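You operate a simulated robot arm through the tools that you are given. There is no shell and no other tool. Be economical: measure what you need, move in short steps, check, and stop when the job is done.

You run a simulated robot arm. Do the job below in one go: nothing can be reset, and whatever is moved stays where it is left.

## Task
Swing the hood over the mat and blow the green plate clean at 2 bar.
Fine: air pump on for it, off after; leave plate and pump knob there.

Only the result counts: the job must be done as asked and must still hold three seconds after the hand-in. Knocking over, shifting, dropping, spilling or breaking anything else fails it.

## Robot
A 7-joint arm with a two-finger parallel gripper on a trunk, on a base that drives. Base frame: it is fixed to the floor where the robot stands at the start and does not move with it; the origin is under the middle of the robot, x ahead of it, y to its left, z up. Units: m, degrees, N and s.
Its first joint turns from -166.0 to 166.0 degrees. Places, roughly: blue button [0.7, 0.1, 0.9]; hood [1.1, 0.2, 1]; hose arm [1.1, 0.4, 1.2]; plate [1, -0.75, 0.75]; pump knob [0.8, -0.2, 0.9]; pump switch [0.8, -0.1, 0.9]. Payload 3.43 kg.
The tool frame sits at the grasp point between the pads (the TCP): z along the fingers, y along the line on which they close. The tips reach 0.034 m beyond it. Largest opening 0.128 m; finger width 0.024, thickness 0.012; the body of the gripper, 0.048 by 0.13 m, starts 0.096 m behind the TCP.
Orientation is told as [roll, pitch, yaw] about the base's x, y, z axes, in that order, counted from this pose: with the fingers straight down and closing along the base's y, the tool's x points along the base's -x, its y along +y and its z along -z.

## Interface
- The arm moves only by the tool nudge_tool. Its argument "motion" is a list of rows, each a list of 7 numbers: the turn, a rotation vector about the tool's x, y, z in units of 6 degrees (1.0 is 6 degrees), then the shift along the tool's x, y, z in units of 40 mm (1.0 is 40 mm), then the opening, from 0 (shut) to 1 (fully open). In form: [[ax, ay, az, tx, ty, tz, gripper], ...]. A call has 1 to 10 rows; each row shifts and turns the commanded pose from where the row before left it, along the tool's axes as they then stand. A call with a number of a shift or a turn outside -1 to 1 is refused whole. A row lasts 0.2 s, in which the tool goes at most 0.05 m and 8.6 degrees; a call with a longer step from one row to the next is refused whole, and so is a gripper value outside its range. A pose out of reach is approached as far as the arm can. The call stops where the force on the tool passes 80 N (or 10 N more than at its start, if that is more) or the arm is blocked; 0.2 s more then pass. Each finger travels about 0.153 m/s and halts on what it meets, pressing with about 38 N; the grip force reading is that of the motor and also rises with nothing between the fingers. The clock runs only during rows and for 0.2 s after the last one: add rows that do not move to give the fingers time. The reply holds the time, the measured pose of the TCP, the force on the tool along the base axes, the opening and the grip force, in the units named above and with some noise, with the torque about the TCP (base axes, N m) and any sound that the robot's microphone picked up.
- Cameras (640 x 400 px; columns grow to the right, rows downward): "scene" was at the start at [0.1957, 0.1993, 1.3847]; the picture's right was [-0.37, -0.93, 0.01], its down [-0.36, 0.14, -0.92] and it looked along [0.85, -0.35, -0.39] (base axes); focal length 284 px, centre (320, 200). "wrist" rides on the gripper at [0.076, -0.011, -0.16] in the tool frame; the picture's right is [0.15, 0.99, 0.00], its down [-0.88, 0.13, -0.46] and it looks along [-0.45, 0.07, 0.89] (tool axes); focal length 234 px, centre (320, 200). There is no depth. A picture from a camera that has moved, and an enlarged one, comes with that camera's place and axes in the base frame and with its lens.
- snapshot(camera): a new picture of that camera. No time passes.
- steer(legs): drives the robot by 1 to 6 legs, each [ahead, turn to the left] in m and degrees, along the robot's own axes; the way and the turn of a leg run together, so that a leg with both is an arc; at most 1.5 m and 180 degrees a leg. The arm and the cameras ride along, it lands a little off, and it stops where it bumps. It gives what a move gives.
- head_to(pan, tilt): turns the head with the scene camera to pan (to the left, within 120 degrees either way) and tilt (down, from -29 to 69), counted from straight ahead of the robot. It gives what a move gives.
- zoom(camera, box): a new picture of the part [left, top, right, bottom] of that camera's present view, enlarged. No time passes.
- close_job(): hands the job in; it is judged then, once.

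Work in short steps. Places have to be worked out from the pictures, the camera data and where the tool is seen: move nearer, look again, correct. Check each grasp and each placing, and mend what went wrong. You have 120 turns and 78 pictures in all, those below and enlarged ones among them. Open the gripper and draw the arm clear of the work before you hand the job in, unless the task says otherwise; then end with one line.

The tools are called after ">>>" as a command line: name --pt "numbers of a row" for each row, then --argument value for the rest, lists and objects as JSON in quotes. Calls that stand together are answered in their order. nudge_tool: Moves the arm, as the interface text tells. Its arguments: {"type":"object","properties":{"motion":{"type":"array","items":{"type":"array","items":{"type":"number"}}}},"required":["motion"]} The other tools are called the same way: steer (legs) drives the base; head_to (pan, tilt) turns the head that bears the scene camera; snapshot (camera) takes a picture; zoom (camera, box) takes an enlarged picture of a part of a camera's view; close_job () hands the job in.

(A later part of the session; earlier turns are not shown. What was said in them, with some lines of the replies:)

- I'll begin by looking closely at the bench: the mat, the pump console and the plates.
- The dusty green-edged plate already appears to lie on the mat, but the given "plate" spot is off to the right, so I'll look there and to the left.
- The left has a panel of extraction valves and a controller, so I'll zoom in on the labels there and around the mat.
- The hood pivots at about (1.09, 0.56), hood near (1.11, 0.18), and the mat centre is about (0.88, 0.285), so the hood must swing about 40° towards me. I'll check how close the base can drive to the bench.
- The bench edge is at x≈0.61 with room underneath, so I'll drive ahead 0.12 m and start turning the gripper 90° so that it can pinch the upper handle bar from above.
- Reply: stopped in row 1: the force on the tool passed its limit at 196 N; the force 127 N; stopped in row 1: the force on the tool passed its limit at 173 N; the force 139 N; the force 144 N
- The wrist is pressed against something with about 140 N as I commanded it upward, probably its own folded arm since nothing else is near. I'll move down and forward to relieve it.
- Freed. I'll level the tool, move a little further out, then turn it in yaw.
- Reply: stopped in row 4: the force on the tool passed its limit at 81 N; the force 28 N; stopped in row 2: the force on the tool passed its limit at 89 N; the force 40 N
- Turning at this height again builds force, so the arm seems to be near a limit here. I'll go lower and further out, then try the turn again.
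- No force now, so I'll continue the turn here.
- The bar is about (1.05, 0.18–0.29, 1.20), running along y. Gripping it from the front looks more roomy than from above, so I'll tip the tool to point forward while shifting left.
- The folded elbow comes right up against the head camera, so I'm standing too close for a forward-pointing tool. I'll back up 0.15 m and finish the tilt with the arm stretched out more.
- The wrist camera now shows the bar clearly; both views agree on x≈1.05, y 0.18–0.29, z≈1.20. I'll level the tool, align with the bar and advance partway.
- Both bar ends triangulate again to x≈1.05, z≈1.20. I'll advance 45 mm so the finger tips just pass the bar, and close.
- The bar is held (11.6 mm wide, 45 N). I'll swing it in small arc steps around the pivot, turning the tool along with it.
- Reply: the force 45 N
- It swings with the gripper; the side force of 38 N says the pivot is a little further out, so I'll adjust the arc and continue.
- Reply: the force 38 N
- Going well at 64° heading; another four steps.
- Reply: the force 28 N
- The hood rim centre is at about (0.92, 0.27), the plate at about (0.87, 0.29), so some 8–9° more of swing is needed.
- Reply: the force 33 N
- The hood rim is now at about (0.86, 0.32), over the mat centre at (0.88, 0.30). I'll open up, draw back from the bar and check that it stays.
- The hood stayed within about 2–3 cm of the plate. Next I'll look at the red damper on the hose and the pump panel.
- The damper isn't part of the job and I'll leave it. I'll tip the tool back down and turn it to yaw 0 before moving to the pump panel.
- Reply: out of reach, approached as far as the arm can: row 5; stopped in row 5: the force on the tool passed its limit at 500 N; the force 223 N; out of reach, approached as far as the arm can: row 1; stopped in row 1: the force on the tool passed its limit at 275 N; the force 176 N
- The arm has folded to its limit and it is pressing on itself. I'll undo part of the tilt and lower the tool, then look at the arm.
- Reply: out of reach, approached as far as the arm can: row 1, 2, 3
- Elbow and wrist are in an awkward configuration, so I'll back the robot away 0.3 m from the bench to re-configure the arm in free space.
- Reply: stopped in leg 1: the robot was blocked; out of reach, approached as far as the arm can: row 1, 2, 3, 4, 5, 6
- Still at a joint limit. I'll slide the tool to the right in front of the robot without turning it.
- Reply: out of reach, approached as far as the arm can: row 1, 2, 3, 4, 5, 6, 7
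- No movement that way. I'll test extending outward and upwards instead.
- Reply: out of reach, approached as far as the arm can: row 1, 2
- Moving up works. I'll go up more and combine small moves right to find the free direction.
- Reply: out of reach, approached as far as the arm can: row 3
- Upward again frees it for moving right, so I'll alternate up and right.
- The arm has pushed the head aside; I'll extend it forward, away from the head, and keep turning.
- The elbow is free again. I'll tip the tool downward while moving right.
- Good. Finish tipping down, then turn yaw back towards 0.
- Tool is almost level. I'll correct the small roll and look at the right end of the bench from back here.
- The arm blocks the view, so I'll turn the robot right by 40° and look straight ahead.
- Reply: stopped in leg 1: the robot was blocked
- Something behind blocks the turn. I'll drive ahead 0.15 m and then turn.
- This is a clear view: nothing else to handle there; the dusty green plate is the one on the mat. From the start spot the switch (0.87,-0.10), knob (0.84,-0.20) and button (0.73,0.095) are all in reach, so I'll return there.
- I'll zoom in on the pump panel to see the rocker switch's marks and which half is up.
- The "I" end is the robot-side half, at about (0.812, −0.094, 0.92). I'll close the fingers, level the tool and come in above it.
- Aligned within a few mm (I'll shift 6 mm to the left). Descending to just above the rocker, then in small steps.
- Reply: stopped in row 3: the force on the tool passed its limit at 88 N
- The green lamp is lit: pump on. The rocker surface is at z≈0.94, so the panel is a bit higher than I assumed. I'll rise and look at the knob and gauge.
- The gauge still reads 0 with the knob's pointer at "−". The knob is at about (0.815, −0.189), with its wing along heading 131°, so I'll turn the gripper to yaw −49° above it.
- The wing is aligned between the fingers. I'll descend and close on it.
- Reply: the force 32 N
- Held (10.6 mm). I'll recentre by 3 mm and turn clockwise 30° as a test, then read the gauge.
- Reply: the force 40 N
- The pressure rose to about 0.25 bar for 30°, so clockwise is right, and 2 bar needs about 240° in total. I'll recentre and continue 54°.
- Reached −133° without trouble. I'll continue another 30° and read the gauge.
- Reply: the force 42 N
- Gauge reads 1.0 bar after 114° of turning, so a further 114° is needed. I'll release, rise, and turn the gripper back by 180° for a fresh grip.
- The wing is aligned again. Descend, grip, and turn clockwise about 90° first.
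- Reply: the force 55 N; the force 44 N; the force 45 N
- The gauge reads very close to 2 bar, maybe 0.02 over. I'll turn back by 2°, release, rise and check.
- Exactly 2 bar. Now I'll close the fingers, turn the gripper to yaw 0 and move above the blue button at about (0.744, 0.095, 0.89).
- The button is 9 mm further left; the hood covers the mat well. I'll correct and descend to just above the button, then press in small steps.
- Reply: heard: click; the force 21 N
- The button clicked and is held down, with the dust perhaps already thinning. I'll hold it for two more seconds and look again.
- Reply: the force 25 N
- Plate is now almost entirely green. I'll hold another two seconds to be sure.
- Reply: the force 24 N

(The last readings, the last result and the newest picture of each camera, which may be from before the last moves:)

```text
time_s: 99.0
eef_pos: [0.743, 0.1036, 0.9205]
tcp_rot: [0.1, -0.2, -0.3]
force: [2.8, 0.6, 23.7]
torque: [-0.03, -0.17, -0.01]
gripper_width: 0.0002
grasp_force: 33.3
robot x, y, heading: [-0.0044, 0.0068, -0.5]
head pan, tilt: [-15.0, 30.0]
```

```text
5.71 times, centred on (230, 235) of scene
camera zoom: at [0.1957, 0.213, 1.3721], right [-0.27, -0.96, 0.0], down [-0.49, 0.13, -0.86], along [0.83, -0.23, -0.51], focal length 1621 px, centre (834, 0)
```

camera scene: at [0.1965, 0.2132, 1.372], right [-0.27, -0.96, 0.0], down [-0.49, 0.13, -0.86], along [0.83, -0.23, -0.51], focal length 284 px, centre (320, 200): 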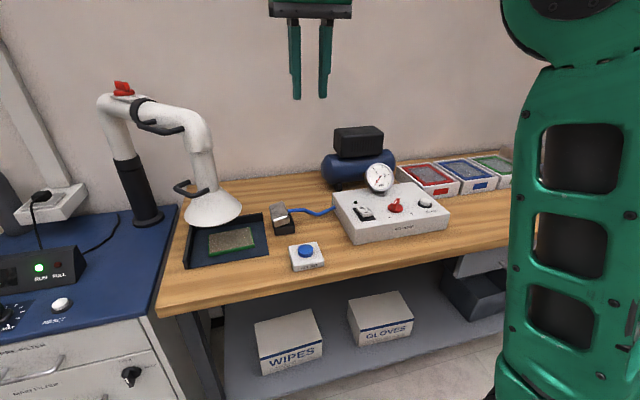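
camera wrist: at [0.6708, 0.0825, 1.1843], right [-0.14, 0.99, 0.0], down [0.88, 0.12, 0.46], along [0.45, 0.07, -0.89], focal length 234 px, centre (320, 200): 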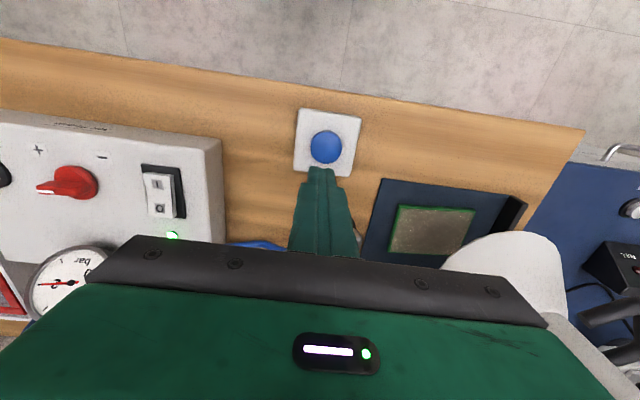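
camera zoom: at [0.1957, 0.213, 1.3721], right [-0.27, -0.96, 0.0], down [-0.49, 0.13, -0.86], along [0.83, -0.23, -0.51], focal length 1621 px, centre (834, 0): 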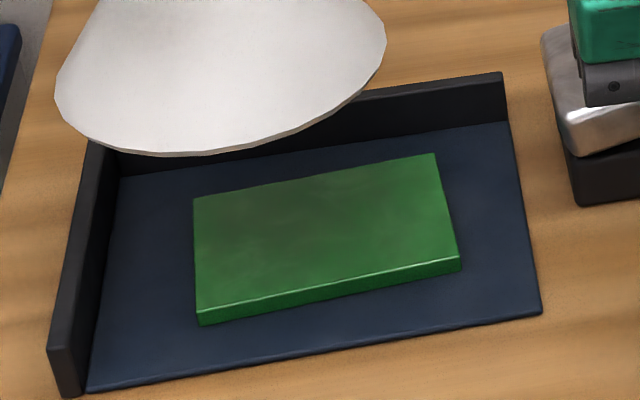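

A faint haze seems left in the middle; I'll hold on for about four more seconds.

>>> nudge_tool --pt "0 0 0 0 0 0 0" --pt "0 0 0 0 0 0 0" --pt "0 0 0 0 0 0 0" --pt "0 0 0 0 0 0 0" --pt "0 0 0 0 0 0 0" --pt "0 0 0 0 0 0 0" --pt "0 0 0 0 0 0 0" --pt "0 0 0 0 0 0 0" --pt "0 0 0 0 0 0 0" --pt "0 0 0 0 0 0 0"

>>> nudge_tool --pt "0 0 0 0 0 0 0" --pt "0 0 0 0 0 0 0" --pt "0 0 0 0 0 0 0" --pt "0 0 0 0 0 0 0" --pt "0 0 0 0 0 0 0" --pt "0 0 0 0 0 0 0" --pt "0 0 0 0 0 0 0" --pt "0 0 0 0 0 0 0" --pt "0 0 0 0 0 0 0" --pt "0 0 0 0 0 0 0"

>>> zoom --camera "scene" --box '[180, 200, 280, 270]'

```text
time_s: 101.2
eef_pos: [0.743, 0.1035, 0.9204]
tcp_rot: [0.1, -0.2, -0.2]
force: [-1.5, 2.4, 24.5]
torque: [0.02, 0.0, 0.02]
gripper_width: 0.0
grasp_force: 32.9
robot x, y, heading: [-0.0014, 0.0039, -0.4]
head pan, tilt: [-15.0, 30.0]
```

```text
time_s: 103.4
eef_pos: [0.7428, 0.1025, 0.9202]
tcp_rot: [0.1, -0.2, -0.4]
force: [-0.4, 2.9, 24.1]
torque: [0.03, -0.03, 0.02]
gripper_width: 0.0001
grasp_force: 32.9
robot x, y, heading: [-0.0041, 0.0053, -0.4]
head pan, tilt: [-15.0, 30.0]
```

```text
5.71 times, centred on (230, 235) of scene
camera zoom: at [0.1955, 0.213, 1.3721], right [-0.27, -0.96, 0.0], down [-0.49, 0.13, -0.86], along [0.83, -0.23, -0.51], focal length 1621 px, centre (834, 0)
```

zoom: 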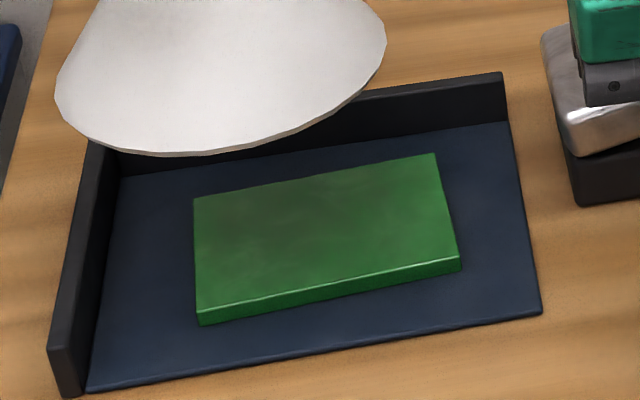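

No further change, so the plate is clean (the rest is its surface texture). I'll let the button go and move above the "O" end of the pump switch.

>>> nudge_tool --pt "0 0 0 0 0 -0.9 0" --pt "0 0 0 0 0 -0.9 0" --pt "0 0 0 0 0 -0.9 0" --pt "0 0 0 -0.4 -0.8 0 0" --pt "0 0 0 -0.4 -0.8 0 0" --pt "0 0 0 -0.4 -0.8 0 0" --pt "0 0 0 -0.4 -0.8 0 0" --pt "0 0 0 -0.4 -0.8 0 0" --pt "0 0 0 -0.37 -0.8 0 0" --pt "0 0 0 0 0 0 0"

>>> snapshot --camera "wrist"

```text
time_s: 105.6
eef_pos: [0.8362, -0.0888, 1.0293]
tcp_rot: [0.0, -0.1, -0.3]
force: [-0.5, 0.1, 0.1]
torque: [0.02, 0.01, -0.04]
gripper_width: 0.0
grasp_force: 33.1
robot x, y, heading: [-0.0044, 0.0023, -0.5]
head pan, tilt: [-15.0, 30.0]
```

```text
13 pictures are left
camera wrist: at [0.7594, -0.099, 1.1893], right [-0.14, 0.99, 0.0], down [0.88, 0.13, 0.46], along [0.45, 0.07, -0.89], focal length 234 px, centre (320, 200)
```

wrist: 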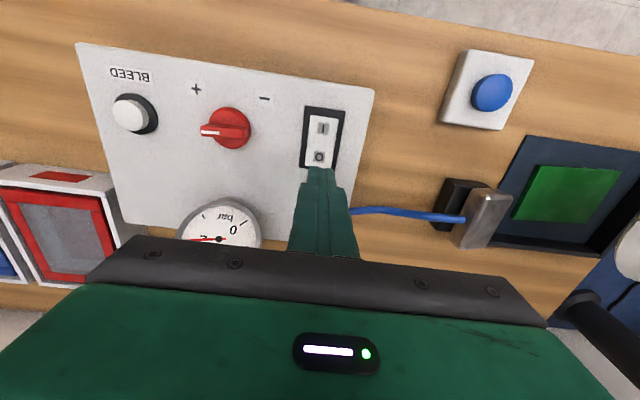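

Aligned over "O". I'll descend in small steps until it clicks.

>>> nudge_tool --pt "0 0 0 0.06 0 0.8 0" --pt "0 0 0 0 0 0.15 0" --pt "0 0 0 0 0 0.15 0" --pt "0 0 0 0 0 0.15 0" --pt "0 0 0 0 0 0.15 0"

>>> zoom --camera "scene" --box '[320, 150, 440, 240]'

```text
time_s: 106.8
eef_pos: [0.8341, -0.0891, 0.9723]
tcp_rot: [0.1, -0.2, -0.3]
force: [-0.2, -0.7, 0.8]
torque: [0.02, -0.01, 0.0]
gripper_width: 0.0
grasp_force: 32.5
robot x, y, heading: [-0.0031, 0.007, -0.5]
head pan, tilt: [-15.0, 30.0]
```

```text
4.44 times, centred on (380, 195) of scene
camera zoom: at [0.1964, 0.213, 1.372], right [-0.27, -0.96, 0.0], down [-0.49, 0.13, -0.86], along [0.83, -0.23, -0.51], focal length 1261 px, centre (53, 222)
```

zoom: 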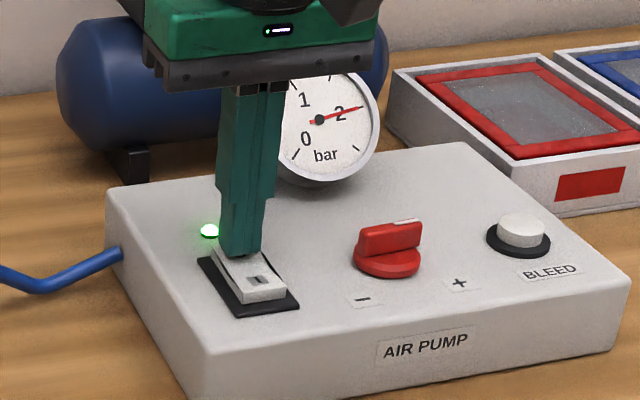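

No force and the lamp is still lit; I'll push a little further.

>>> nudge_tool --pt "0 0 0 0 0 0.1 0" --pt "0 0 0 0 0 0.1 0" --pt "0 0 0 0 0 0.1 0" --pt "0 0 0 0 0 0 0"

>>> zoom --camera "scene" --box '[320, 150, 440, 240]'

```text
time_s: 107.5
eef_pos: [0.8247, -0.0892, 0.9779]
tcp_rot: [0.1, -1.6, -0.3]
force: [0.5, -0.6, 0.1]
torque: [0.03, 0.1, 0.01]
gripper_width: 0.0
grasp_force: 32.9
robot x, y, heading: [-0.0029, 0.006, -0.3]
head pan, tilt: [-15.0, 30.0]
stopped in row 3: the force on the tool passed its limit at 88 N (the readings are from after the stop); the commanded pose is now the measured one
```

```text
4.44 times, centred on (380, 195) of scene
camera zoom: at [0.1969, 0.213, 1.3719], right [-0.27, -0.96, 0.0], down [-0.49, 0.13, -0.86], along [0.83, -0.23, -0.51], focal length 1261 px, centre (53, 222)
```

zoom: 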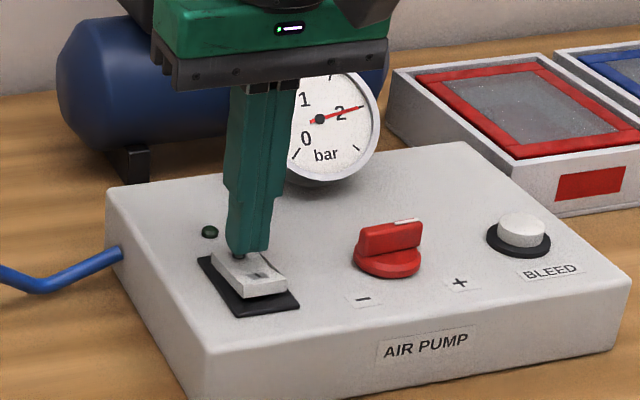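

The lamp is off: pump is off, with the knob still at its 2 bar setting. I'll rise, open the gripper, and back the robot off a little, then check.

>>> nudge_tool --pt "0 0.25 0 0 0 -0.8 0" --pt "0 0 0 0 0 -0.9 0" --pt "0 0 0 0 0 -0.9 0.3" --pt "0 0 0 0 0 -0.9 0.6" --pt "0 0 0 0.5 0 -0.8 0.8" --pt "0 0 0 0.5 0 0 0.8"

>>> steer --legs '[[-0.12, 0]]'

>>> snapshot --camera "scene"

>>> zoom --camera "scene" --box '[180, 120, 460, 290]'

```text
time_s: 109.0
eef_pos: [0.7819, -0.0895, 1.1497]
tcp_rot: [0.0, -0.1, -0.3]
force: [-0.4, -0.4, -0.7]
torque: [0.0, 0.02, 0.03]
gripper_width: 0.1024
grasp_force: 0.0
robot x, y, heading: [-0.0002, 0.0019, -0.4]
head pan, tilt: [-15.0, 30.0]
```

```text
time_s: 110.2
eef_pos: [0.6599, -0.0893, 1.1493]
tcp_rot: [0.1, -0.1, -0.3]
force: [0.3, -0.1, -0.1]
torque: [-0.02, -0.02, -0.01]
gripper_width: 0.1024
grasp_force: 0.1
robot x, y, heading: [-0.1266, 0.0049, -0.6]
head pan, tilt: [-15.0, 30.0]
```

```text
10 pictures are left
camera scene: at [0.0746, 0.2138, 1.372], right [-0.27, -0.96, 0.0], down [-0.49, 0.13, -0.86], along [0.83, -0.23, -0.51], focal length 284 px, centre (320, 200)
```

scene: 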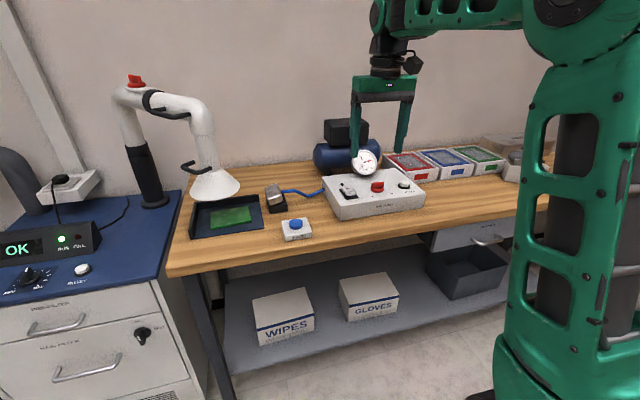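

```text
2.29 times, centred on (320, 205) of scene
camera zoom: at [0.0746, 0.2138, 1.372], right [-0.27, -0.96, 0.0], down [-0.49, 0.13, -0.86], along [0.83, -0.23, -0.51], focal length 648 px, centre (320, 189)
```

zoom: 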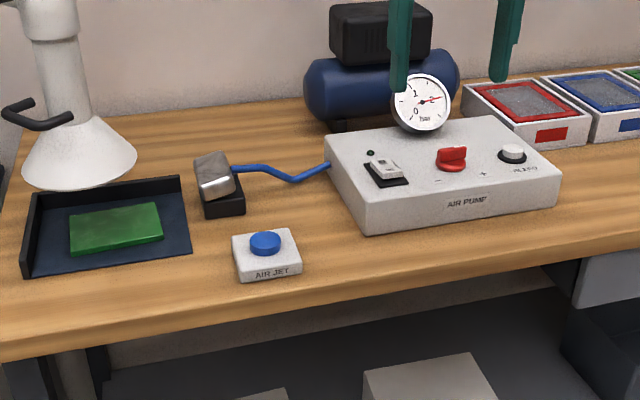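

Everything on the bench is as wanted. I'll take a quick look behind, where the base bumped into something earlier.

>>> head_to --pan 120 --tilt 40

>>> snapshot --camera "scene"

>>> head_to --pan -120 --tilt 40

>>> snapshot --camera "scene"

```text
time_s: 112.4
eef_pos: [0.6469, -0.0902, 1.1593]
tcp_rot: [0.0, -0.8, -0.3]
force: [-0.1, -0.5, -0.3]
torque: [0.02, 0.0, -0.03]
gripper_width: 0.1028
grasp_force: 0.0
robot x, y, heading: [-0.1241, 0.0024, -0.3]
head pan, tilt: [120.0, 40.0]
```

```text
8 pictures are left
camera scene: at [-0.0546, 0.312, 1.3584], right [0.87, 0.49, -0.01], down [0.31, -0.56, -0.77], along [-0.39, 0.67, -0.64], focal length 284 px, centre (320, 200)
```

scene: 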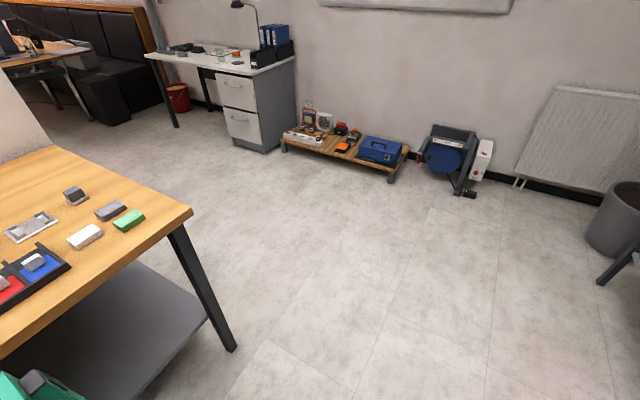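

```text
time_s: 115.8
eef_pos: [0.6456, -0.0894, 1.1588]
tcp_rot: [0.2, -0.8, -0.3]
force: [0.3, -0.2, -0.3]
torque: [0.0, -0.01, 0.01]
gripper_width: 0.1024
grasp_force: 0.1
robot x, y, heading: [-0.1253, 0.0034, -0.3]
head pan, tilt: [-120.0, 40.0]
```

```text
7 pictures are left
camera scene: at [-0.0559, 0.1647, 1.3584], right [-0.86, 0.51, 0.01], down [0.32, 0.55, -0.77], along [-0.4, -0.66, -0.64], focal length 284 px, centre (320, 200)
```

scene: 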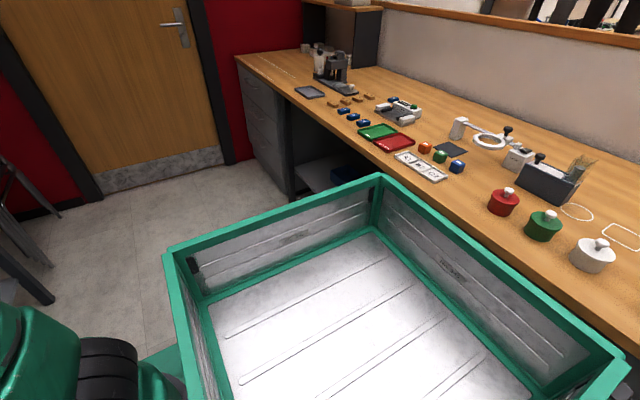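

There is only a second bench behind, with its items all standing in place. The hood is over the mat, the plate is clean, the knob is at 2 bar and the pump is off, so I'm handing in.

>>> close_job

```text
The job is handed in.
```

I swung the hood over the mat and blew the green plate clean at 2 bar. The air pump was on for that and is off again, and the plate and pump knob are left where they were.
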